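You operate a simulated robot arm through the tools that you are given. There is no shell and no other tool.

You run a simulated robot arm. Do the job below in one go: nothing can be reset, and whatever is moved stays where it is left.

TASK
Couple the copper pipe and run water with the float at mark 3.
Fine: tighten the brass nut before opening the red panel lever; the green panel knob sets the float; leave the blue panel lever shut.

Only the result counts: the job must be done as asked and must still hold three seconds after the hand-in. Knocking over, shifting, dropping, spilling or breaking anything else fails it.

THE ROBOT
A 7-joint arm with a fingered hand, fixed in place. Base frame: the origin is on the floor under the middle of its stand, x ahead of it, y to its left, z up. Units: m, degrees, N and s.
With the tool pointing down near the work surface it reaches from about 0.16 to 0.38 m from the base axis. Its first joint turns from -115.0 to 115.0 degrees. Payload 3.1 kg.
The TCP is the grasp point between the finger pads, 0.022 m short of the fingertips. In the tool frame z runs along the fingers and y along their closing line. The gripper opens to 0.112 m; its body begins 0.06 m behind the TCP. The gripper is a hand of 3 fingers: y runs from the thumb to the fingers, the wrist lies at [0, 0, -0.218] in the tool frame.
Orientation is told as [roll, pitch, yaw] about the base's x, y, z axes, in that order, counted from this pose: with the fingers straight down and closing along the base's y, the tool's x points along the base's -x, its y along +y and its z along -z.

THE INTERFACE
- The arm moves only by the tool send_rows. Its argument "increments" is a list that holds one entry, the list of rows, each a list of 6 numbers: the turn, a rotation vector about the tool's x, y, z in degrees, then the shift along the tool's x, y, z in m. In form: [[[ax, ay, az, tx, ty, tz], ...]]. A call has 1 to 20 rows; each row is the pose to reach, as a shift and turn from the pose commanded when the call began, along the tool's axes at that moment. Each row takes 0.2 s and may step no farther than 0.05 m and 8.6 degrees from the row before; otherwise, the whole call is refused. A pose out of reach is approached as far as the arm can. The call stops where the force on the tool passes 40 N (or 10 N more than at its start, if that is more) or the arm is blocked; 0.2 s more then pass. In this call time passes only in rows, and 0.2 s behind the last. The reply holds the time, the measured pose of the TCP, the force on the tool along the base axes, the opening and the grip force, in the units named above and with some noise, with the torque about the TCP (base axes, N m) and any sound that the robot's microphone picked up.
- Cameras (640 x 400 px; columns grow to the right, rows downward): "scene" is fixed at [0.2215, 0.4988, 1.129]; the picture's right is [-0.92, -0.39, 0.00], its down [-0.18, 0.43, -0.88] and it looks along [0.34, -0.81, -0.47] (base axes); focal length 320 px, centre (320, 200). "wrist" rides on the gripper at [0.066, 0.003, -0.08] in the tool frame; the picture's right is [-0.05, 1.00, 0.00], its down [-0.77, -0.04, -0.64] and it looks along [-0.64, -0.03, 0.77] (tool axes); focal length 275 px, centre (320, 200). There is no depth. A picture from a camera that has moved, and an enlarged one, comes with that camera's place and axes in the base frame and with its lens.
- camera(camera): a new picture of that camera. It takes no simulated time.
- move_column(by): slides the trunk up (or, below 0, down) by that many m; the arm rides with it, the base frame stays. It gives what a move gives, with no picture.
- curl_fingers(finger1, finger2, thumb_bend): sets how far each is bent, from 0 (flat) to 100 (curled in); at 30 the hand is open as for a grip, at 70 the pads meet at the TCP. One left out holds its place. A second passes; each finger stops where it meets its share of the squeeze, and holds until it gets a number again. It is the only way to open and close the hand. It gives what a move gives, with no picture; readings hold the bend of each and the force on the fingers (four entries, about 0 where the hand has none), thumb and palm.
- enlarge(camera, box): a new picture of the part [left, top, right, bottom] of that camera's present view, enlarged. It takes no simulated time.
- close_job(): hands the job in; it is judged then, once.

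Places have to be worked out from the pictures, the camera data and where the tool is seen. Open the gripper and draw the arm clear of the work before you hand the job in, unless the task says otherwise.

The tools are called after "Call:" as name(argument=value, ...) on one line, values as JSON. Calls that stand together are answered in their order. send_rows: Moves the arm, as the interface text tells. Its arguments: {"type":"object","properties":{"increments":{"type":"array"}},"required":["increments"]} The other tools are called the same way: move_column (by) moves the trunk up or down; curl_fingers (finger1, finger2, thumb_bend) moves the fingers one by one; camera (camera) takes a picture; enlarge (camera, box) takes an enlarged picture of a part of a camera's view; close_job () hands the job in.

At the start:

```text
time_s: 0.0
ee_pos: [0.2864, -0.2268, 0.915]
ee_rot: [0.0, 0.0, 0.0]
ft_force: [0.3, -0.8, 0.2]
wrist_torque: [0.01, 0.02, -0.02]
finger_gap: 0.1122
grasp_force: 0.2
shape: jaw
bend: [30.0, 30.0, 30.0]
finger forces: [0.0, 0.0, 0.0, 0.0, 0.0, 0.1]
trunk travel left (down, up): [-0.792, 0.198]
```

scene: 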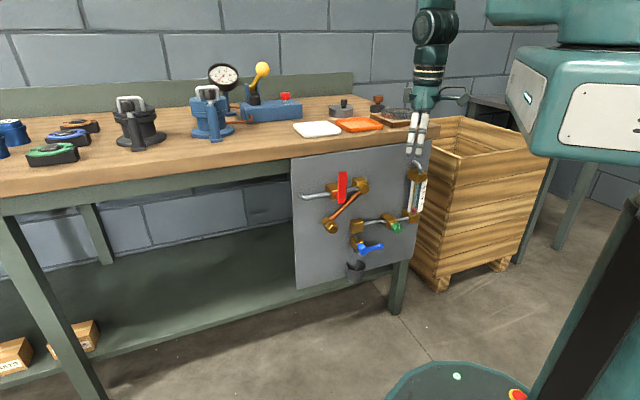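
wrist: 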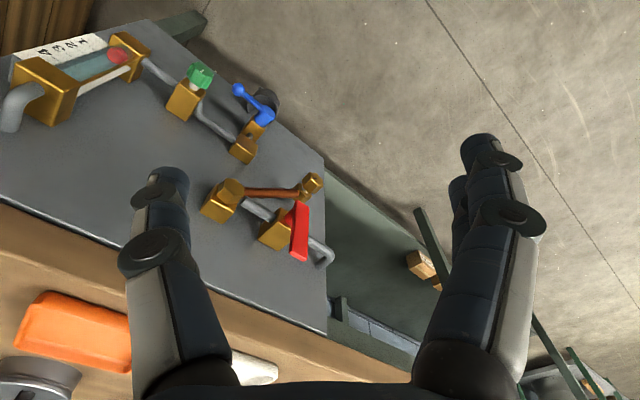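

The pictures show a vertical panel with a red lever, copper pipe with brass fittings, a green knob, a blue lever and a float gauge. I enlarge both views to work out the layout.

Call:
enlarge(camera="scene", box=[280, 130, 440, 290])

Call:
enlarge(camera="wrist", box=[0, 20, 340, 280])

```text
2.50 times, centred on (360, 210) of scene
camera zoom: at [0.2215, 0.4988, 1.129], right [-0.92, -0.39, 0.0], down [-0.18, 0.43, -0.88], along [0.34, -0.81, -0.47], focal length 800 px, centre (220, 175)
```

zoom: 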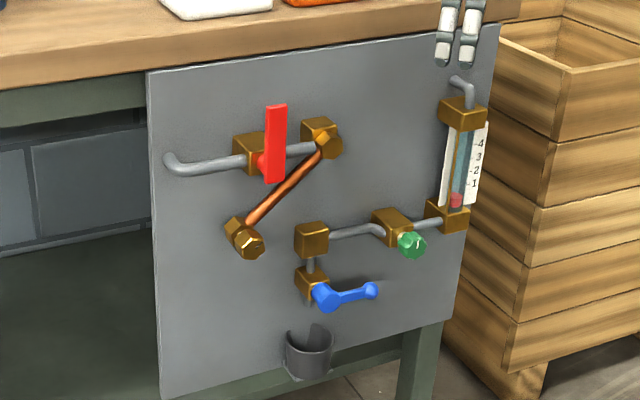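

```text
1.54 times, centred on (170, 150) of wrist
camera zoom: at [0.2204, -0.2226, 0.9965], right [0.05, 1.0, 0.0], down [0.77, -0.04, 0.64], along [0.64, -0.03, -0.77], focal length 424 px, centre (551, 277)
```

zoom: 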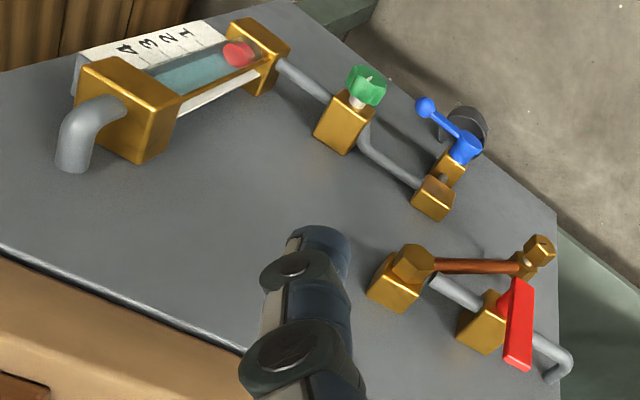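

From triangulating the two views, the panel is a vertical plane. It runs along (0.705, 0.709), faces (-0.709, 0.705), and satisfies n·p≈-0.601. The nut end is near (0.499,-0.248,0.609), the hinge near (0.442,-0.354,0.702) and the port near (0.455,-0.368,0.56). I first draw the hand back and yaw it 45° so it can later point at the panel.

Call:
send_rows(increments=[[[0, 0, 5.625, 0.0064, 0.0168, 0], [0, 0, 11.25, 0.0128, 0.0335, 0], [0, 0, 16.875, 0.0191, 0.0503, 0], [0, 0, 22.5, 0.0255, 0.067, 0], [0, 0, 28.125, 0.0319, 0.0838, 0], [0, 0, 33.75, 0.0383, 0.1005, 0], [0, 0, 39.375, 0.0446, 0.1173, 0], [0, 0, 45, 0.051, 0.134, 0]]])

```text
time_s: 1.8
ee_pos: [0.2342, -0.0903, 0.9141]
ee_rot: [0.0, 0.1, -44.9]
ft_force: [0.3, 0.0, -0.1]
wrist_torque: [0.01, 0.01, -0.02]
finger_gap: 0.1121
grasp_force: 0.0
shape: jaw
bend: [30.0, 30.0, 30.0]
finger forces: [0.0, 0.0, 0.0, 0.0, 0.0, 0.0]
trunk travel left (down, up): [-0.792, 0.198]
```

The hand is yawed to -45° and clear of everything. Now I pitch it up about the wrist so the fingers point horizontally at the panel, still high above the table.

Call:
send_rows(increments=[[[0, -7.5, 0, -0.0284, 0, -0.0019], [0, -15, 0, -0.0564, 0, -0.0074], [0, -22.5, 0, -0.0834, 0, -0.0166], [0, -30, 0, -0.109, 0, -0.0292], [0, -37.5, 0, -0.1327, 0, -0.045], [0, -45, 0, -0.1541, 0, -0.0639], [0, -52.5, 0, -0.173, 0, -0.0853], [0, -60, 0, -0.1888, 0, -0.109], [0, -67.5, 0, -0.2014, 0, -0.1346], [0, -75, 0, -0.2106, 0, -0.1616], [0, -82.5, 0, -0.2161, 0, -0.1895], [0, -90, 0, -0.218, 0, -0.218]]])

Call:
camera(camera="scene")

```text
time_s: 4.4
ee_pos: [0.39, -0.2461, 1.1351]
ee_rot: [-165.2, -89.9, 120.2]
ft_force: [0.0, -0.2, 0.6]
wrist_torque: [0.02, -0.03, -0.03]
finger_gap: 0.112
grasp_force: 0.1
shape: jaw
bend: [30.0, 30.0, 30.0]
finger forces: [0.1, 0.0, 0.0, 0.0, 0.1, 0.0]
trunk travel left (down, up): [-0.792, 0.198]
```

```text
taken
```

scene: 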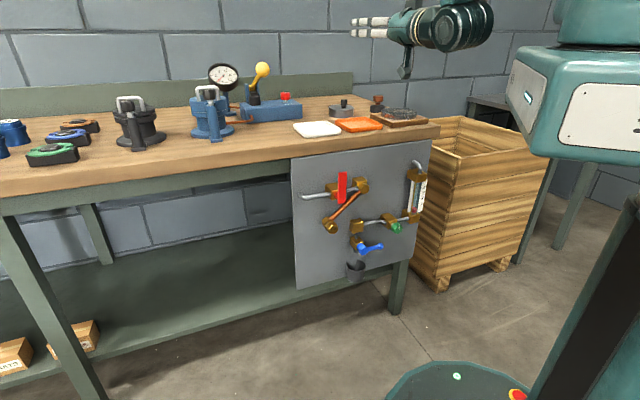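

The hand is horizontal, about 0.15 m off the panel plane. I lower the trunk in stages, watching for contact.

Call:
move_column(by=-0.3)

Call:
camera(camera="scene")

Call:
camera(camera="wrist")

```text
time_s: 7.4
ee_pos: [0.3907, -0.2456, 0.834]
ee_rot: [-29.6, -89.9, -15.4]
ft_force: [0.6, 0.4, -0.5]
wrist_torque: [-0.02, 0.0, 0.03]
finger_gap: 0.1118
grasp_force: 0.1
shape: jaw
bend: [30.0, 30.0, 30.0]
finger forces: [0.1, 0.2, 0.1, 0.0, 0.0, 0.0]
trunk travel left (down, up): [-0.492, 0.498]
```

```text
taken
```

scene: 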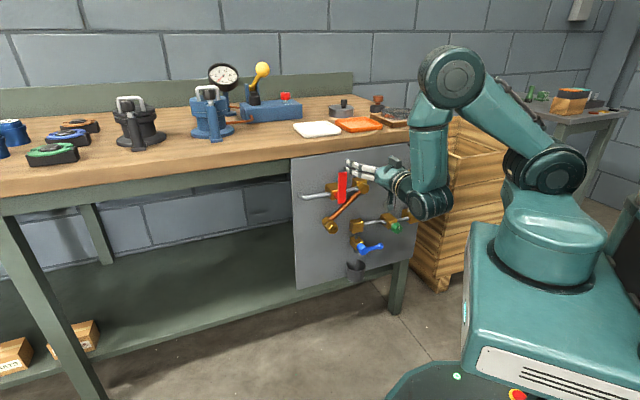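

```text
taken
camera wrist: at [0.3354, -0.1859, 0.7687], right [0.71, 0.71, 0.05], down [-0.48, 0.42, 0.77], along [0.53, -0.57, 0.64], focal length 275 px, centre (320, 200)
```

wrist: 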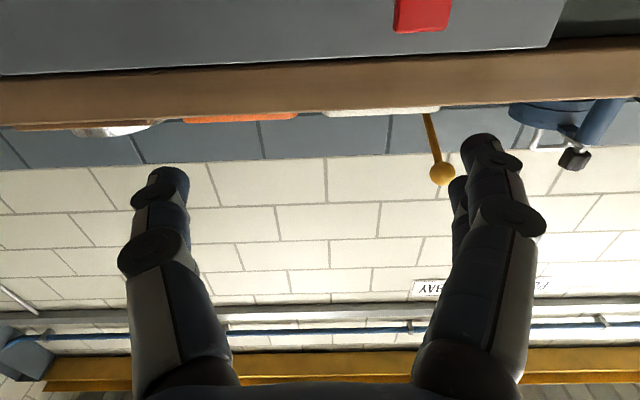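

The arm folds well and the hand sits in front of the panel with nothing touched. I lower another 0.2 m to look at the fittings from just in front of them.

Call:
move_column(by=-0.2)

Call:
camera(camera="scene")

Call:
camera(camera="wrist")

```text
time_s: 9.6
ee_pos: [0.3908, -0.2459, 0.6337]
ee_rot: [-1.2, -90.0, -43.6]
ft_force: [0.9, 0.4, -0.3]
wrist_torque: [-0.04, -0.01, 0.0]
finger_gap: 0.1118
grasp_force: 0.0
shape: jaw
bend: [30.0, 30.0, 30.0]
finger forces: [0.0, 0.0, 0.1, 0.0, 0.1, 0.0]
trunk travel left (down, up): [-0.292, 0.698]
```

```text
taken
```

scene: 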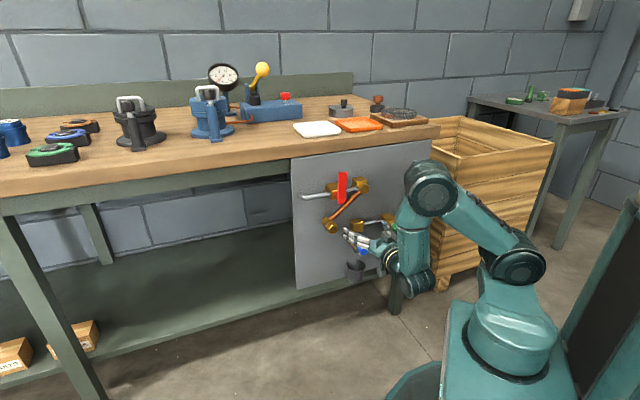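

```text
taken
camera wrist: at [0.3354, -0.1859, 0.5687], right [0.71, 0.71, 0.05], down [-0.48, 0.42, 0.77], along [0.53, -0.57, 0.64], focal length 275 px, centre (320, 200)
```

wrist: 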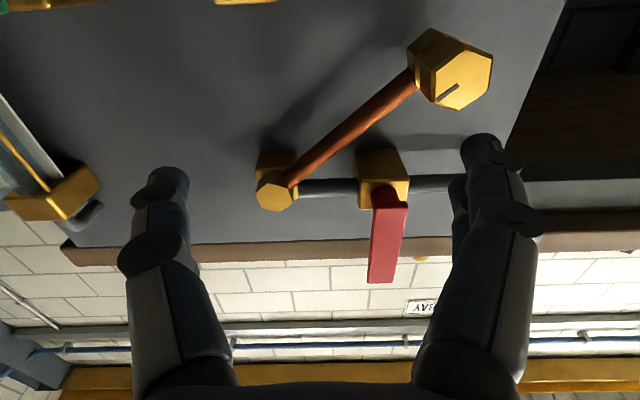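

Good view of the pipe, nut (with an index line) and red lever from below. I enlarge the nut, hinge and red lever areas.

Call:
enlarge(camera="wrist", box=[380, 0, 540, 130])

Call:
enlarge(camera="wrist", box=[220, 120, 460, 300])

Call:
enlarge(camera="scene", box=[300, 160, 400, 280])

```text
3.08 times, centred on (460, 65) of wrist
camera zoom: at [0.3354, -0.1859, 0.5687], right [0.71, 0.71, 0.05], down [-0.48, 0.42, 0.77], along [0.53, -0.57, 0.64], focal length 847 px, centre (-111, 615)
```

zoom: 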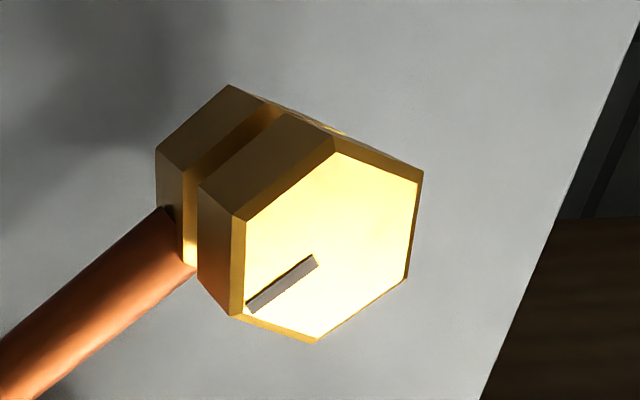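

```text
2.22 times, centred on (340, 210) of wrist
camera zoom: at [0.3354, -0.1859, 0.5687], right [0.71, 0.71, 0.05], down [-0.48, 0.42, 0.77], along [0.53, -0.57, 0.64], focal length 612 px, centre (276, 178)
```

zoom: 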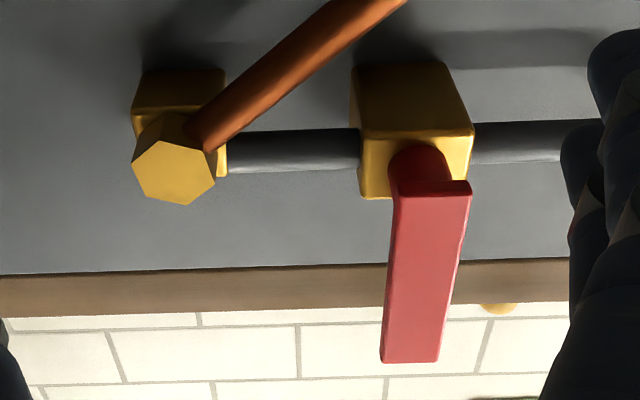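

```text
3.33 times, centred on (350, 220) of scene
camera zoom: at [0.2215, 0.4988, 1.129], right [-0.92, -0.39, 0.0], down [-0.18, 0.43, -0.88], along [0.34, -0.81, -0.47], focal length 1066 px, centre (220, 133)
```

zoom: 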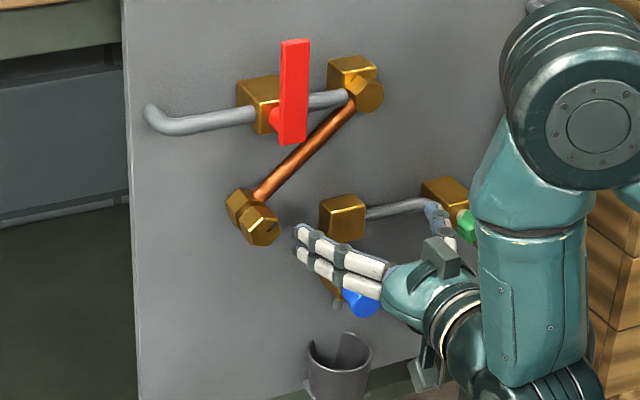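

The pipe end carries a rear hex and a front hex nut (index line on its face), roughly 0.08 m off the panel. I drop another 0.12 m, staying 0.13 m clear of the panel, to see the port block, green knob and blue lever.

Call:
move_column(by=-0.12)

Call:
camera(camera="wrist")

Call:
enlarge(camera="wrist", box=[0, 0, 320, 200])

Call:
camera(camera="scene")

```text
time_s: 11.1
ee_pos: [0.389, -0.246, 0.5142]
ee_rot: [-32.4, -90.0, -12.8]
ft_force: [-0.5, 0.0, 0.1]
wrist_torque: [0.01, 0.01, -0.01]
finger_gap: 0.1122
grasp_force: 0.0
shape: jaw
bend: [30.0, 30.0, 30.0]
finger forces: [0.0, 0.0, 0.1, 0.0, 0.0, 0.1]
trunk travel left (down, up): [-0.172, 0.818]
```

```text
taken
camera wrist: at [0.3354, -0.1859, 0.4487], right [0.71, 0.71, 0.05], down [-0.48, 0.42, 0.77], along [0.53, -0.57, 0.64], focal length 275 px, centre (320, 200)
```

wrist: 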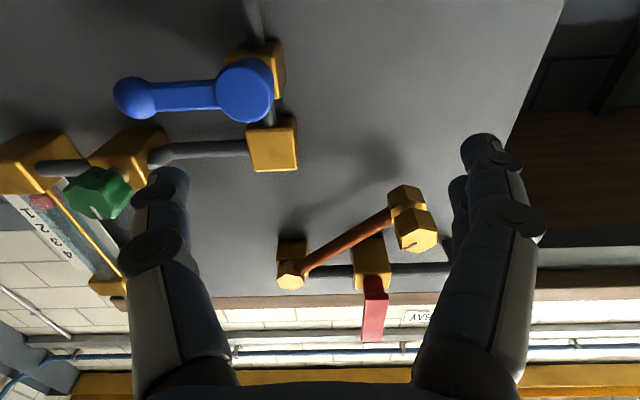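

```text
2.00 times, centred on (160, 100) of wrist
camera zoom: at [0.3354, -0.1859, 0.4487], right [0.71, 0.71, 0.05], down [-0.48, 0.42, 0.77], along [0.53, -0.57, 0.64], focal length 551 px, centre (640, 400)
```

zoom: 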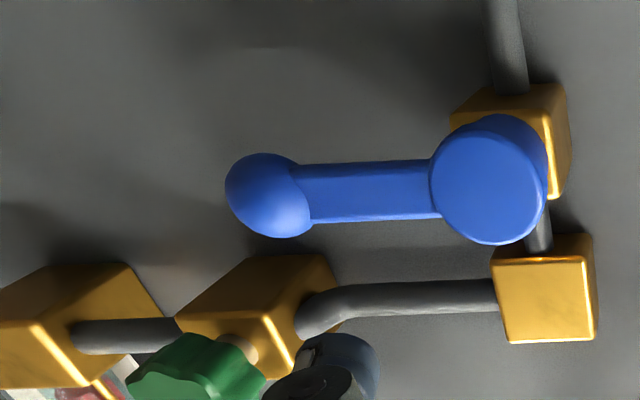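

```text
taken
```

scene: 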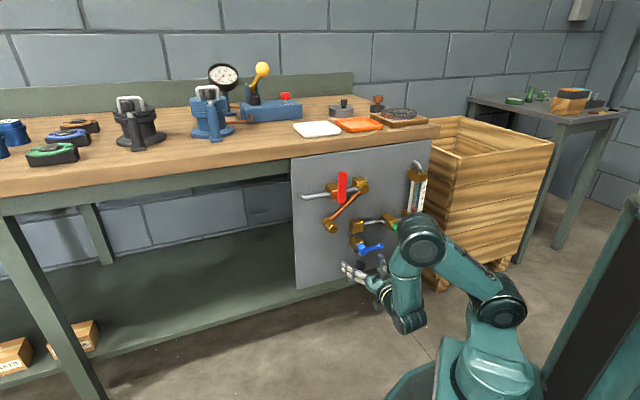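

I refine the positions using parallax between trunk heights, so I enlarge the nut and hinge from here.

Call:
enlarge(camera="wrist", box=[260, 160, 460, 300])

Call:
enlarge(camera="wrist", box=[0, 100, 160, 300])

Call:
move_column(by=-0.08)

Call:
camera(camera="wrist")

Call:
enlarge(camera="wrist", box=[60, 80, 320, 260])

```text
2.86 times, centred on (360, 230) of wrist
camera zoom: at [0.3354, -0.1859, 0.4487], right [0.71, 0.71, 0.05], down [-0.48, 0.42, 0.77], along [0.53, -0.57, 0.64], focal length 786 px, centre (206, 114)
```

zoom: 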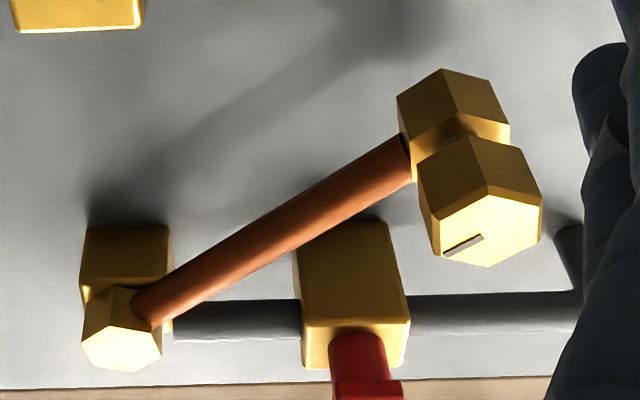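

```text
2.00 times, centred on (80, 200) of wrist
camera zoom: at [0.3354, -0.1859, 0.4487], right [0.71, 0.71, 0.05], down [-0.48, 0.42, 0.77], along [0.53, -0.57, 0.64], focal length 551 px, centre (800, 200)
```

zoom: 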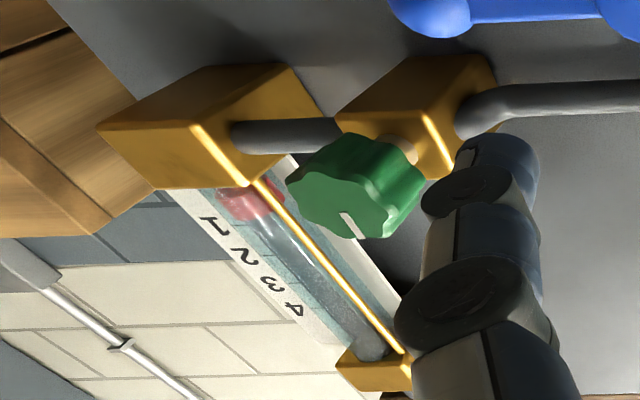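

```text
time_s: 12.2
ee_pos: [0.3907, -0.2456, 0.4332]
ee_rot: [8.1, -90.0, -53.1]
ft_force: [-0.1, -0.4, -0.9]
wrist_torque: [-0.02, 0.03, -0.04]
finger_gap: 0.1119
grasp_force: 0.0
shape: jaw
bend: [30.0, 30.0, 30.0]
finger forces: [0.0, 0.0, 0.0, 0.0, 0.1, 0.1]
trunk travel left (down, up): [-0.092, 0.898]
```

```text
taken
camera wrist: at [0.3354, -0.1859, 0.3686], right [0.71, 0.71, 0.05], down [-0.48, 0.42, 0.77], along [0.53, -0.57, 0.64], focal length 275 px, centre (320, 200)
```

wrist: 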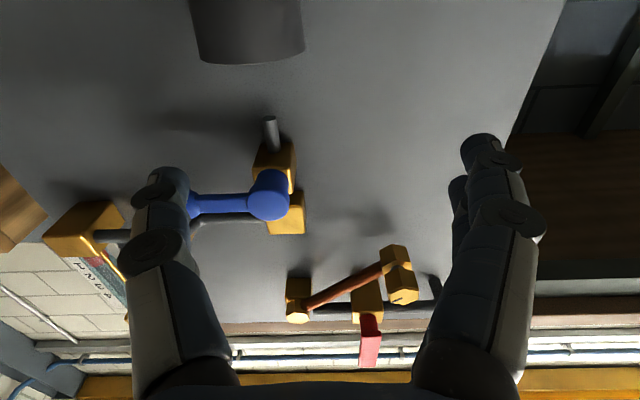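

```text
2.22 times, centred on (190, 170) of wrist
camera zoom: at [0.3354, -0.1859, 0.3686], right [0.71, 0.71, 0.05], down [-0.48, 0.42, 0.77], along [0.53, -0.57, 0.64], focal length 612 px, centre (609, 267)
```

zoom: 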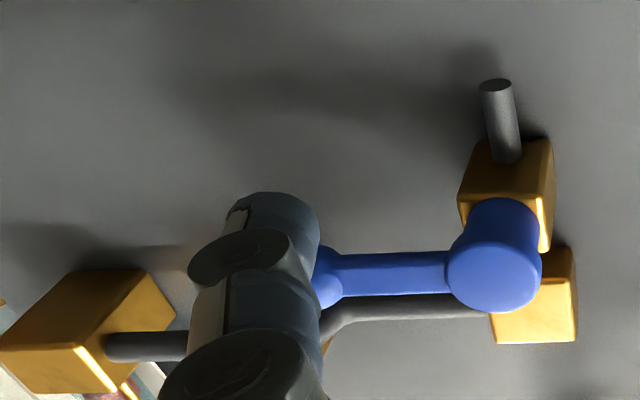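

Refined estimates in panel coordinates (u along (0.707,0.707), h height, n normal):

| Item | u | h | n | Note |
|---|---|---|---|---|
| Nut centre | 0.176 | 0.615 | front -0.515 | 28 mm across flats |
| Hinge | 0.060 | 0.712 | | |
| Port | 0.061 | 0.561 | | directly below the hinge, same 0.151 m radius |
| Blue hub | 0.063 | 0.495 | | |

I raise the trunk back to nut height, well off the panel.

Call:
move_column(by=0.1807)

Call:
send_rows(increments=[[[0, 0, 7.143, 0, 0.0105, 0], [0, 0, 14.286, 0, 0.0209, 0], [0, 0, 21.43, 0, 0.0314, 0], [0, 0, 28.57, 0, 0.0418, 0], [0, 0, 35.71, 0, 0.0523, 0], [0, 0, 42.86, 0, 0.0627, 0], [0, 0, 50, 0, 0.0732, 0]]])

Call:
camera(camera="wrist")

Call:
camera(camera="scene")

```text
time_s: 14.2
ee_pos: [0.3892, -0.2459, 0.6157]
ee_rot: [16.5, -90.0, -61.6]
ft_force: [0.0, -0.3, -0.1]
wrist_torque: [-0.01, 0.0, 0.01]
finger_gap: 0.1118
grasp_force: 0.2
shape: jaw
bend: [30.0, 30.0, 30.0]
finger forces: [0.0, 0.0, 0.0, 0.0, 0.0, 0.0]
trunk travel left (down, up): [-0.272, 0.718]
```

```text
time_s: 15.8
ee_pos: [0.4421, -0.1936, 0.615]
ee_rot: [90.0, -39.9, -135.1]
ft_force: [-0.4, 1.0, -0.4]
wrist_torque: [0.01, 0.03, 0.01]
finger_gap: 0.1118
grasp_force: 0.1
shape: jaw
bend: [30.0, 30.0, 30.0]
finger forces: [0.1, 0.1, 0.0, 0.0, 0.0, 0.0]
trunk travel left (down, up): [-0.272, 0.718]
```

```text
taken
camera wrist: at [0.4224, -0.0983, 0.5754], right [0.43, 0.43, 0.8], down [-0.88, 0.01, 0.47], along [0.19, -0.9, 0.38], focal length 275 px, centre (320, 200)
```

wrist: 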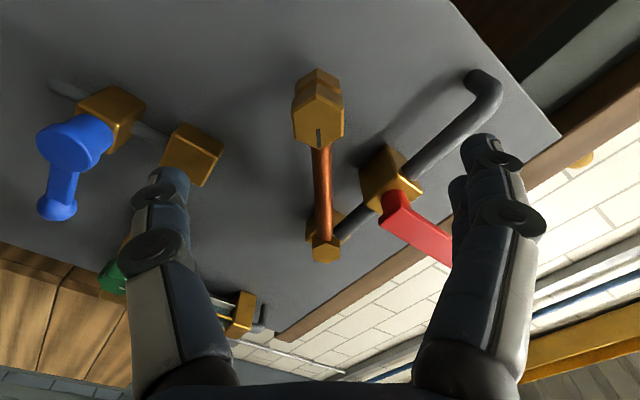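

```text
taken
```

scene: 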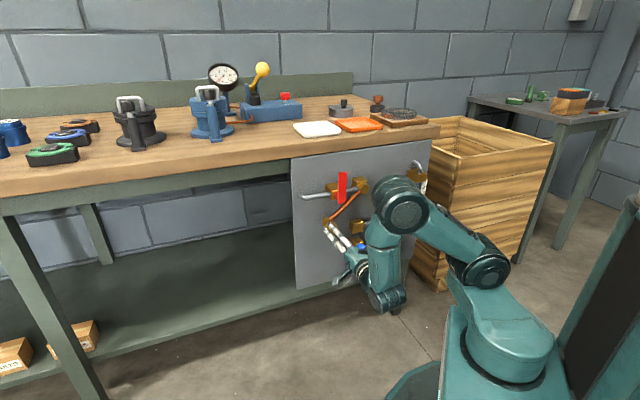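

The nut sits nearly on the hand's axis. I enlarge to check alignment of the flats and the centre before closing in.

Call:
enlarge(camera="wrist", box=[250, 50, 410, 150])

```text
4.00 times, centred on (330, 100) of wrist
camera zoom: at [0.4224, -0.0983, 0.5754], right [0.43, 0.43, 0.8], down [-0.88, 0.01, 0.47], along [0.19, -0.9, 0.38], focal length 1101 px, centre (280, 600)
```

zoom: 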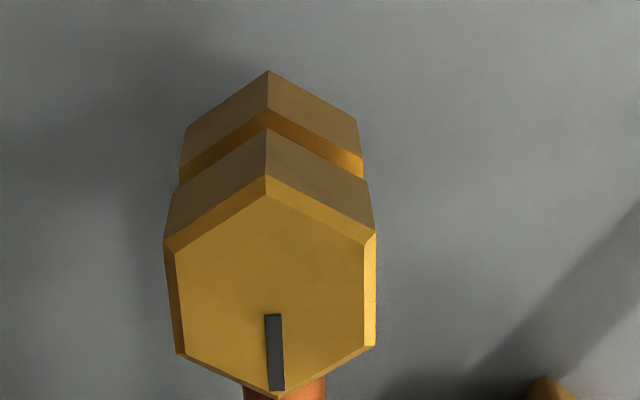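

The nut's flats line up with the closing direction, and it is about 1 mm off axis. I advance 0.045 m with that small correction and look again.

Call:
send_rows(increments=[[[0, 0, 0, 0, -0.0003, 0.011], [0, 0, 0, 0, -0.0006, 0.022], [0, 0, 0, 0, -0.001, 0.034], [0, 0, 0, 0, -0.001, 0.045]]])

Call:
camera(camera="wrist")

Call:
enlarge(camera="scene", box=[290, 160, 410, 280])

```text
time_s: 16.9
ee_pos: [0.4747, -0.2256, 0.6128]
ee_rot: [90.0, -40.0, -134.9]
ft_force: [0.4, -0.1, 0.3]
wrist_torque: [-0.01, 0.02, 0.02]
finger_gap: 0.1119
grasp_force: 0.0
shape: jaw
bend: [30.0, 30.0, 30.0]
finger forces: [0.0, 0.1, 0.0, 0.0, 0.0, 0.0]
trunk travel left (down, up): [-0.272, 0.718]
```

```text
taken
camera wrist: at [0.4545, -0.1306, 0.5745], right [0.43, 0.43, 0.8], down [-0.88, 0.01, 0.47], along [0.19, -0.9, 0.39], focal length 275 px, centre (320, 200)
```

wrist: 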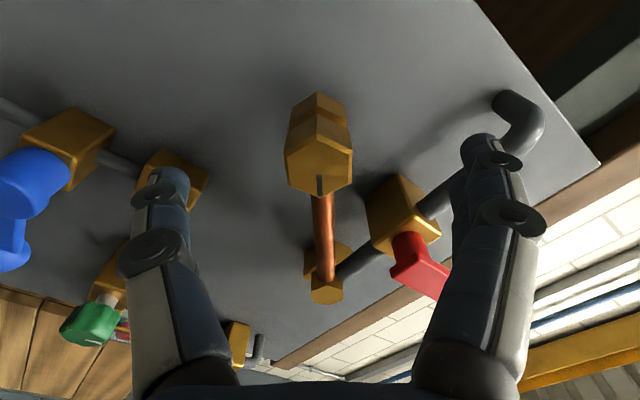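

```text
3.33 times, centred on (350, 220) of scene
camera zoom: at [0.2215, 0.4988, 1.129], right [-0.92, -0.39, 0.0], down [-0.18, 0.43, -0.88], along [0.34, -0.81, -0.47], focal length 1066 px, centre (220, 133)
```

zoom: 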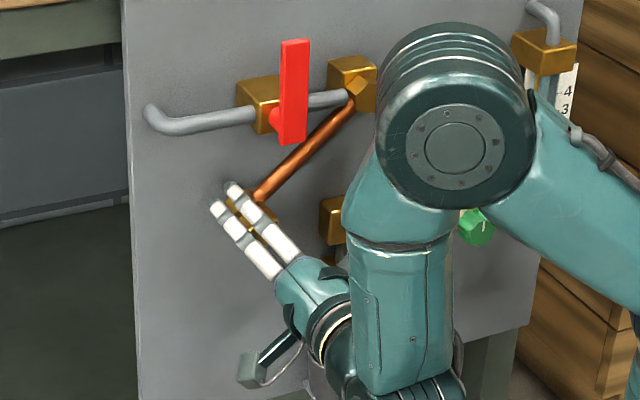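

The picture matches the prediction: the nut face is 21 mm ahead and centred. I advance the last 22 mm slowly so the fingertips end just short of the nut's rear edge.

Call:
send_rows(increments=[[[0, 0, 0, 0, 0, 0.006], [0, 0, 0, 0, 0, 0.012], [0, 0, 0, 0, 0, 0.018], [0, 0, 0, 0, 0, 0.0225]]])

Call:
camera(camera="wrist")

Call:
enlarge(camera="scene", box=[310, 200, 380, 260])

```text
time_s: 17.9
ee_pos: [0.488, -0.241, 0.6138]
ee_rot: [90.1, -40.0, -135.1]
ft_force: [0.4, 0.5, -0.3]
wrist_torque: [-0.04, 0.0, 0.01]
finger_gap: 0.112
grasp_force: 0.1
shape: jaw
bend: [30.0, 30.0, 30.0]
finger forces: [0.0, 0.0, 0.1, 0.0, 0.0, 0.1]
trunk travel left (down, up): [-0.272, 0.718]
```

```text
taken
camera wrist: at [0.4687, -0.1465, 0.5746], right [0.43, 0.43, 0.8], down [-0.88, 0.02, 0.47], along [0.19, -0.9, 0.39], focal length 275 px, centre (320, 200)
```

wrist: 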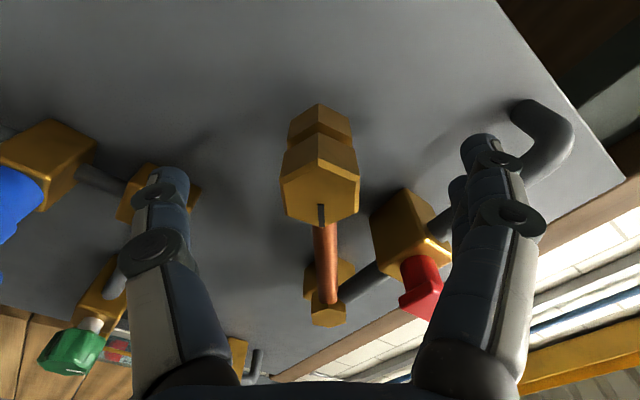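

```text
6.67 times, centred on (345, 230) of scene
camera zoom: at [0.2215, 0.4988, 1.129], right [-0.92, -0.39, 0.0], down [-0.18, 0.43, -0.88], along [0.34, -0.81, -0.47], focal length 2132 px, centre (153, 0)
```

zoom: 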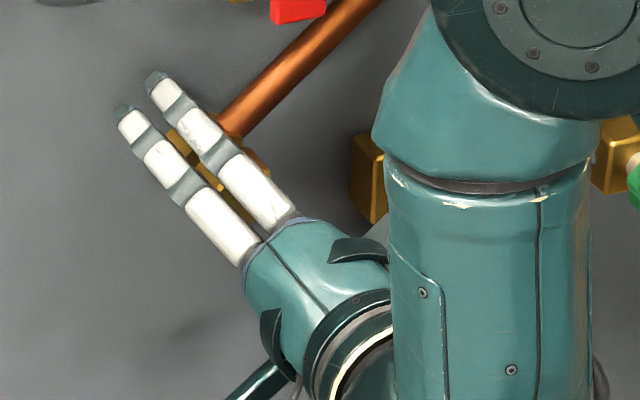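

The fingers straddle the nut with nothing touching. I close all three on it.

Call:
curl_fingers(finger1=70, finger2=70, thumb_bend=70)

Call:
camera(camera="wrist")

Call:
enlarge(camera="scene", box=[310, 200, 380, 260])

```text
time_s: 18.9
ee_pos: [0.4871, -0.2417, 0.614]
ee_rot: [90.1, -40.0, -135.0]
ft_force: [2.5, -2.0, 0.8]
wrist_torque: [-0.02, 0.02, 0.0]
finger_gap: 0.0272
grasp_force: 11.0
shape: fingers
bend: [61.0, 62.0, 64.0]
finger forces: [5.6, 5.4, 0.1, 0.0, 10.6, 0.0]
trunk travel left (down, up): [-0.272, 0.718]
```

```text
taken
camera wrist: at [0.4687, -0.1468, 0.5744], right [0.43, 0.43, 0.8], down [-0.88, 0.02, 0.47], along [0.19, -0.9, 0.39], focal length 275 px, centre (320, 200)
```

wrist: 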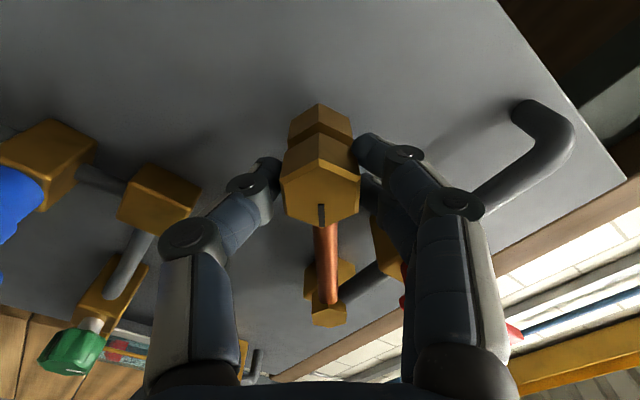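

```text
6.67 times, centred on (345, 230) of scene
camera zoom: at [0.2215, 0.4988, 1.129], right [-0.92, -0.39, 0.0], down [-0.18, 0.43, -0.88], along [0.34, -0.81, -0.47], focal length 2132 px, centre (153, 0)
```

zoom: 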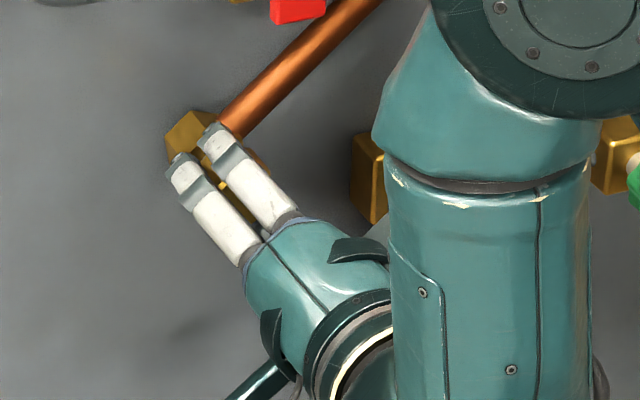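

The nut is held across its flats (27 mm gap, 11 N). I start swinging the pipe about the hinge, turning the hand with it so the nut does not spin, 20° first to check forces.

Call:
send_rows(increments=[[[0, 0, -5, -0.00057, -0.01312, 0], [0, 0, -10, -0.00229, -0.02613, 0], [0, 0, -15, -0.00513, -0.03895, 0], [0, 0, -20, -0.00908, -0.05147, 0]]])

Call:
camera(camera="wrist")

Call:
enlarge(camera="scene", box=[290, 160, 410, 280])

```text
time_s: 19.9
ee_pos: [0.4599, -0.271, 0.5803]
ee_rot: [89.9, -60.0, -134.7]
ft_force: [-2.9, 6.9, -3.6]
wrist_torque: [0.0, 0.08, 0.07]
finger_gap: 0.0271
grasp_force: 13.0
shape: fingers
bend: [62.0, 63.0, 64.0]
finger forces: [7.8, 5.7, 0.0, 0.0, 11.5, 0.0]
trunk travel left (down, up): [-0.272, 0.718]
```

```text
taken
camera wrist: at [0.4284, -0.1887, 0.5256], right [0.6, 0.6, 0.54], down [-0.74, 0.15, 0.65], along [0.31, -0.79, 0.53], focal length 275 px, centre (320, 200)
```

wrist: 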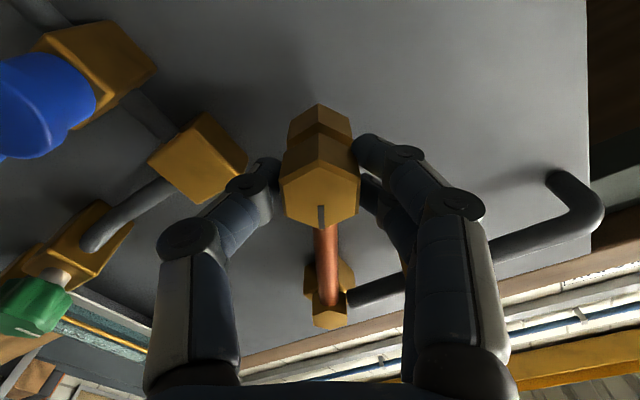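

```text
3.33 times, centred on (350, 220) of scene
camera zoom: at [0.2215, 0.4988, 1.129], right [-0.92, -0.39, 0.0], down [-0.18, 0.43, -0.88], along [0.34, -0.81, -0.47], focal length 1066 px, centre (220, 133)
```

zoom: 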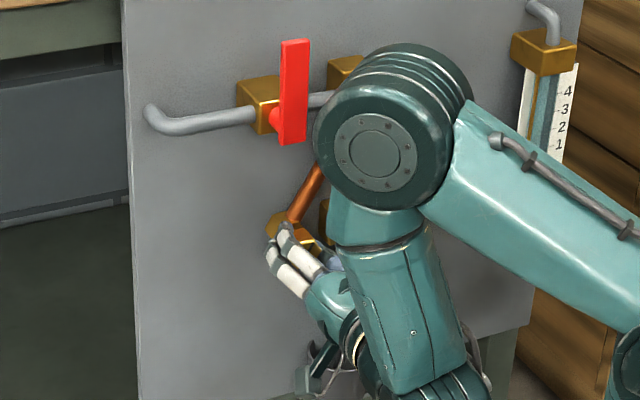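

The pipe follows the hand with about 8 N of drag. I continue the swing another 24°, stopping about 5° short of the port to check alignment.

Call:
send_rows(increments=[[[0, 0, -5, -0.00057, -0.01312, 0], [0, 0, -10, -0.00229, -0.02613, 0], [0, 0, -15, -0.00513, -0.03895, 0], [0, 0, -20, -0.00908, -0.05147, 0], [0, 0, -24, -0.01301, -0.06121, 0]]])

Call:
camera(camera="wrist")

Call:
enlarge(camera="wrist", box=[220, 60, 420, 260])

Call:
enlarge(camera="scene", box=[290, 160, 410, 280])

```text
time_s: 21.1
ee_pos: [0.4173, -0.3147, 0.5605]
ee_rot: [91.6, -84.1, -136.6]
ft_force: [-3.2, 2.8, 7.9]
wrist_torque: [-0.05, -0.1, 0.0]
finger_gap: 0.0272
grasp_force: 12.5
shape: fingers
bend: [62.0, 63.0, 64.0]
finger forces: [5.5, 8.1, 0.1, 0.0, 11.9, 0.1]
trunk travel left (down, up): [-0.272, 0.718]
```

```text
taken
camera wrist: at [0.3684, -0.2487, 0.4959], right [0.7, 0.7, 0.15], down [-0.53, 0.37, 0.76], along [0.48, -0.61, 0.63], focal length 275 px, centre (320, 200)
```

wrist: 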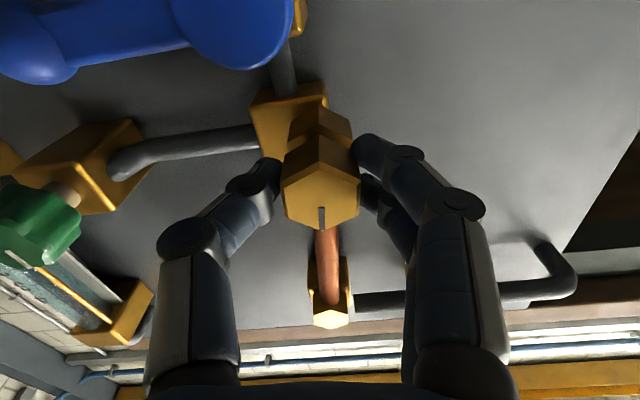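

```text
2.00 times, centred on (320, 160) of wrist
camera zoom: at [0.3684, -0.2487, 0.4959], right [0.7, 0.7, 0.15], down [-0.53, 0.37, 0.76], along [0.48, -0.61, 0.63], focal length 551 px, centre (320, 280)
```

zoom: 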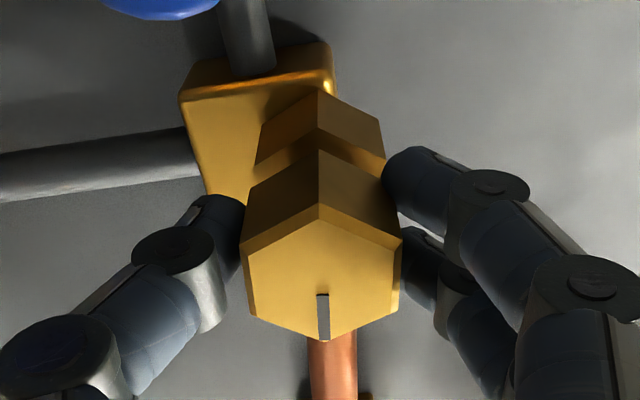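

```text
3.33 times, centred on (350, 220) of scene
camera zoom: at [0.2215, 0.4988, 1.129], right [-0.92, -0.39, 0.0], down [-0.18, 0.43, -0.88], along [0.34, -0.81, -0.47], focal length 1066 px, centre (220, 133)
```

zoom: 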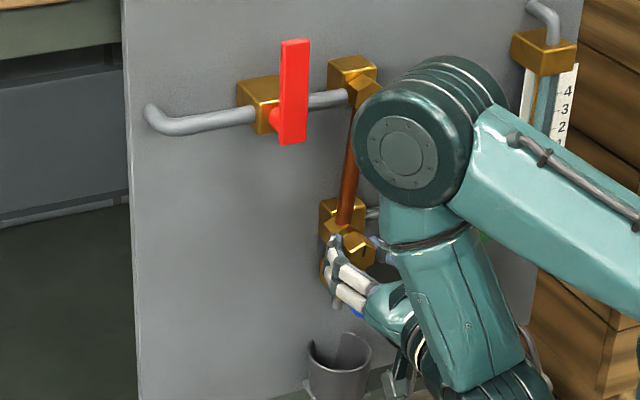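

The pipe is about 6° from vertical, close beside the port, with moderate forces. I finish the swing in small steps.

Call:
send_rows(increments=[[[0, 0, -2, -9e-05, -0.00525, 0], [0, 0, -4, -0.00037, -0.0105, 0], [0, 0, -5.5, -0.00069, -0.01442, 0]]])

Call:
camera(camera="wrist")

Call:
enlarge(camera="wrist", box=[220, 60, 420, 260])

Call:
enlarge(camera="scene", box=[310, 170, 410, 270])

```text
time_s: 21.9
ee_pos: [0.4079, -0.3225, 0.5608]
ee_rot: [88.1, -89.5, -133.1]
ft_force: [-1.2, 3.5, 4.2]
wrist_torque: [-0.07, -0.06, 0.01]
finger_gap: 0.0269
grasp_force: 12.8
shape: fingers
bend: [62.0, 63.0, 64.0]
finger forces: [6.4, 7.1, 0.0, 0.0, 11.2, 0.1]
trunk travel left (down, up): [-0.272, 0.718]
```

```text
taken
camera wrist: at [0.3539, -0.263, 0.4952], right [0.71, 0.71, 0.05], down [-0.48, 0.42, 0.77], along [0.52, -0.57, 0.63], focal length 275 px, centre (320, 200)
```

wrist: 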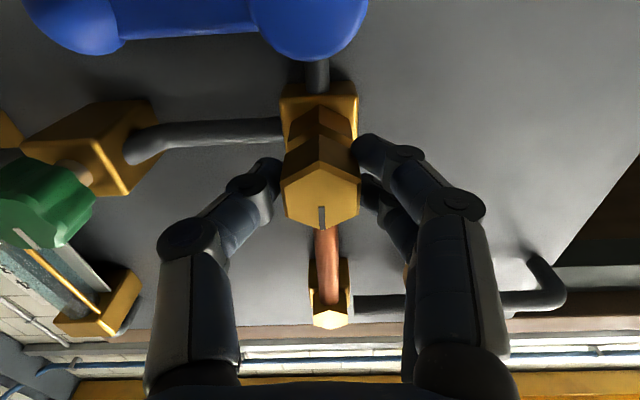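

```text
2.00 times, centred on (320, 160) of wrist
camera zoom: at [0.3539, -0.263, 0.4952], right [0.71, 0.71, 0.05], down [-0.48, 0.42, 0.77], along [0.52, -0.57, 0.63], focal length 551 px, centre (320, 280)
```

zoom: 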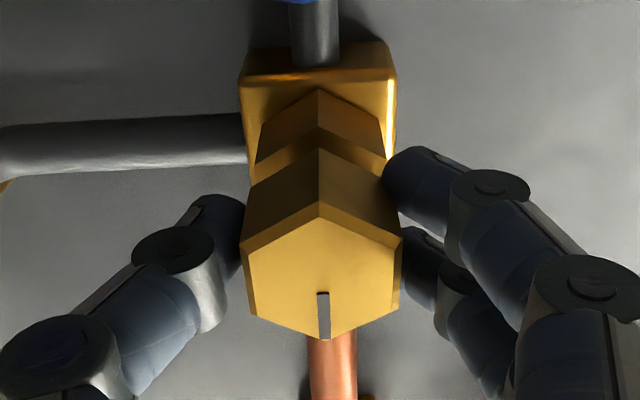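

```text
4.00 times, centred on (360, 220) of scene
camera zoom: at [0.2215, 0.4988, 1.129], right [-0.92, -0.39, 0.0], down [-0.18, 0.43, -0.88], along [0.34, -0.81, -0.47], focal length 1279 px, centre (160, 120)
```

zoom: 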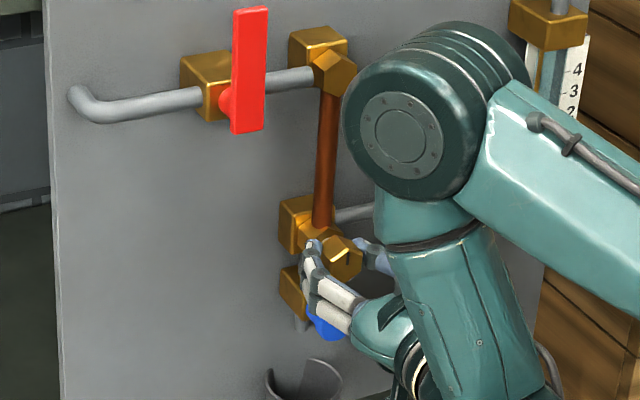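

The rear hex is now centred on the port block (TCP at u=0.060, h=0.561). I begin tightening: clockwise as seen from the front is a positive turn about tool z.

Call:
send_rows(increments=[[[0, 0, 6, 0, 0, 0], [0, 0, 12, 0, 0, 0], [0, 0, 18, 0, 0, 0], [0, 0, 24, 0, 0, 0], [0, 0, 30, 0, 0, 0]]])

Call:
camera(camera="wrist")

Call:
enlarge(camera="wrist", box=[220, 60, 420, 260])

```text
time_s: 23.1
ee_pos: [0.4072, -0.3227, 0.5607]
ee_rot: [90.1, -59.5, -135.0]
ft_force: [-0.6, 0.6, -0.4]
wrist_torque: [-0.02, 0.02, 0.01]
finger_gap: 0.0267
grasp_force: 12.5
shape: fingers
bend: [62.0, 63.0, 64.0]
finger forces: [7.1, 5.8, 0.1, 0.0, 11.3, 0.0]
trunk travel left (down, up): [-0.272, 0.718]
```

```text
taken
camera wrist: at [0.3767, -0.2401, 0.5059], right [0.59, 0.59, 0.55], down [-0.75, 0.15, 0.64], along [0.3, -0.79, 0.53], focal length 275 px, centre (320, 200)
```

wrist: 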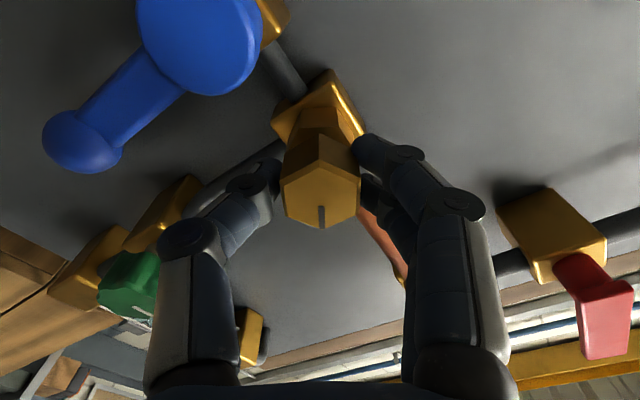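

```text
2.00 times, centred on (320, 160) of wrist
camera zoom: at [0.3767, -0.2401, 0.5059], right [0.59, 0.59, 0.55], down [-0.75, 0.15, 0.64], along [0.3, -0.79, 0.53], focal length 551 px, centre (320, 280)
```

zoom: 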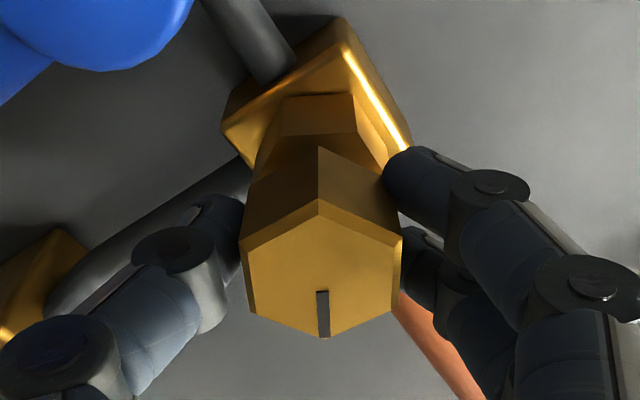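

The nut turned 30° relative to the rear hex with almost no torque, so it is still free. I keep turning to about +60°.

Call:
send_rows(increments=[[[0, 0, 6, 0, 0, 0], [0, 0, 12, 0, 0, 0], [0, 0, 18, 0, 0, 0], [0, 0, 24, 0, 0, 0], [0, 0, 30, 0, 0, 0]]])

Call:
enlarge(camera="wrist", box=[180, 40, 460, 260])

Call:
enlarge(camera="scene", box=[310, 170, 410, 270])

```text
time_s: 24.2
ee_pos: [0.409, -0.3226, 0.5603]
ee_rot: [90.0, -29.4, -135.0]
ft_force: [-2.4, -0.4, 1.9]
wrist_torque: [-0.03, 0.01, -0.05]
finger_gap: 0.0271
grasp_force: 12.4
shape: fingers
bend: [63.0, 63.0, 64.0]
finger forces: [6.3, 6.8, 0.0, 0.0, 11.5, 0.0]
trunk travel left (down, up): [-0.272, 0.718]
```

```text
1.82 times, centred on (320, 150) of wrist
camera zoom: at [0.394, -0.2228, 0.5313], right [0.32, 0.32, 0.89], down [-0.94, -0.04, 0.35], along [0.14, -0.95, 0.29], focal length 500 px, centre (320, 291)
```

zoom: 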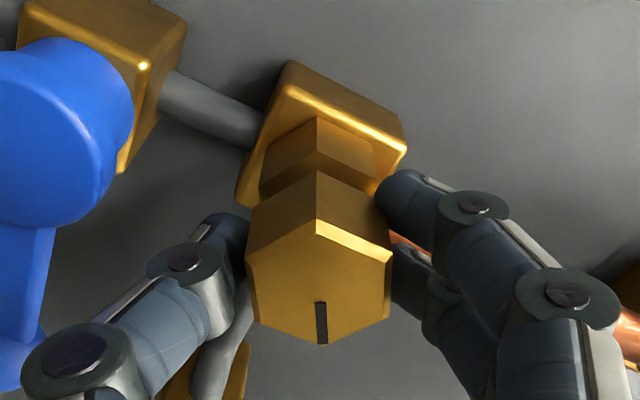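

```text
4.00 times, centred on (360, 220) of scene
camera zoom: at [0.2215, 0.4988, 1.129], right [-0.92, -0.39, 0.0], down [-0.18, 0.43, -0.88], along [0.34, -0.81, -0.47], focal length 1279 px, centre (160, 120)
```

zoom: 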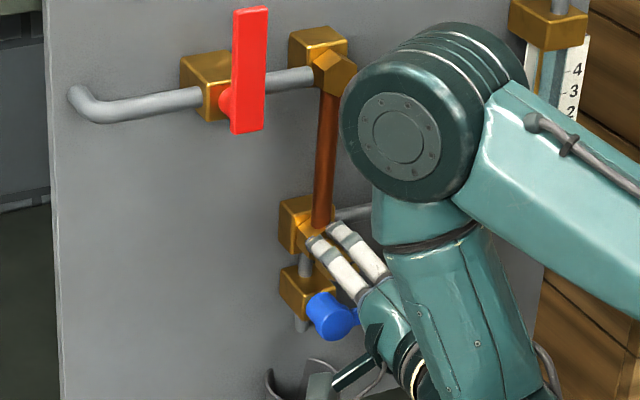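

Still turning freely and the pipe is holding vertical. I continue another 30° to about +90°.

Call:
send_rows(increments=[[[0, 0, 6, 0, 0, 0], [0, 0, 12, 0, 0, 0], [0, 0, 18, 0, 0, 0], [0, 0, 24, 0, 0, 0], [0, 0, 30, 0, 0, 0]]])

Call:
camera(camera="wrist")

Call:
enlarge(camera="scene", box=[310, 170, 410, 270])

```text
time_s: 25.4
ee_pos: [0.4065, -0.3233, 0.5595]
ee_rot: [90.0, 0.6, -135.0]
ft_force: [6.2, -2.8, 1.0]
wrist_torque: [-0.03, -0.01, 0.05]
finger_gap: 0.027
grasp_force: 11.1
shape: fingers
bend: [62.0, 62.0, 64.0]
finger forces: [6.6, 5.2, 0.1, 0.0, 10.3, 0.0]
trunk travel left (down, up): [-0.272, 0.718]
```

```text
taken
camera wrist: at [0.3977, -0.2178, 0.5644], right [-0.04, -0.04, 1.0], down [-0.99, -0.1, -0.04], along [0.1, -0.99, -0.04], focal length 275 px, centre (320, 200)
```

wrist: 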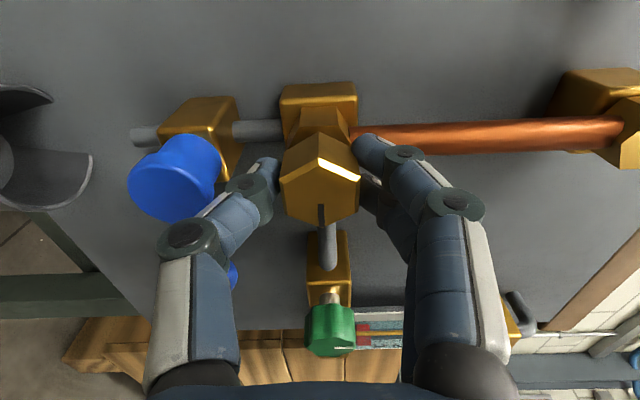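

```text
4.00 times, centred on (360, 220) of scene
camera zoom: at [0.2215, 0.4988, 1.129], right [-0.92, -0.39, 0.0], down [-0.18, 0.43, -0.88], along [0.34, -0.81, -0.47], focal length 1279 px, centre (160, 120)
```

zoom: 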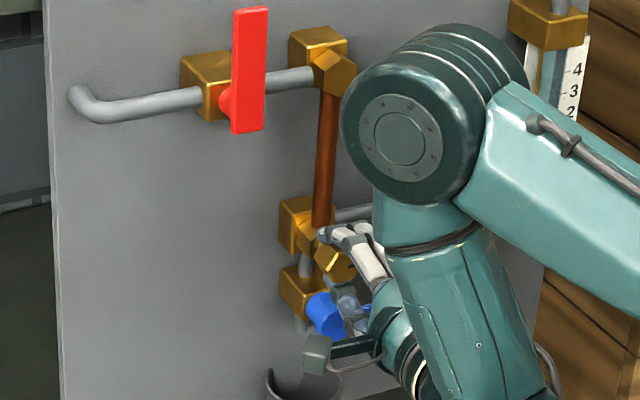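

The 6 N pull toward the panel suggests the nut is threading inward. I keep turning to +120° while following inward by 2 mm.

Call:
send_rows(increments=[[[0, 0, 6, 0, 0, 0.0008], [0, 0, 12, 0, 0, 0.0011], [0, 0, 18, 0, 0, 0.0014], [0, 0, 24, 0, 0, 0.0017], [0, 0, 30, 0, 0, 0.002]]])

Call:
camera(camera="wrist")

Call:
enlarge(camera="wrist", box=[220, 60, 420, 260])

```text
time_s: 26.6
ee_pos: [0.4091, -0.3241, 0.5599]
ee_rot: [90.1, 30.7, -135.0]
ft_force: [-12.3, 7.7, -2.4]
wrist_torque: [0.06, 0.06, -0.03]
finger_gap: 0.0267
grasp_force: 13.7
shape: fingers
bend: [64.0, 64.0, 65.0]
finger forces: [6.1, 6.9, 0.0, 0.0, 13.8, 0.1]
trunk travel left (down, up): [-0.272, 0.718]
```

```text
taken
camera wrist: at [0.3921, -0.2266, 0.5976], right [-0.39, -0.39, 0.84], down [-0.91, -0.01, -0.42], along [0.17, -0.92, -0.35], focal length 275 px, centre (320, 200)
```

wrist: 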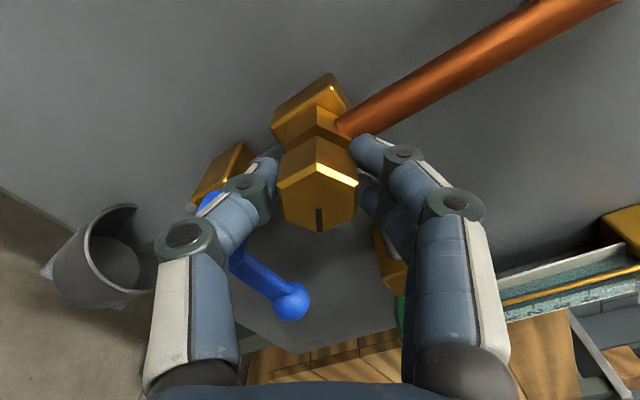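

```text
2.00 times, centred on (320, 160) of wrist
camera zoom: at [0.3921, -0.2266, 0.5976], right [-0.39, -0.39, 0.84], down [-0.91, -0.01, -0.42], along [0.17, -0.92, -0.35], focal length 551 px, centre (320, 280)
```

zoom: 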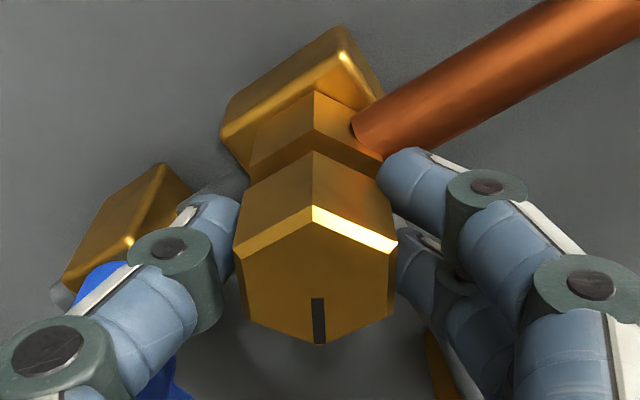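

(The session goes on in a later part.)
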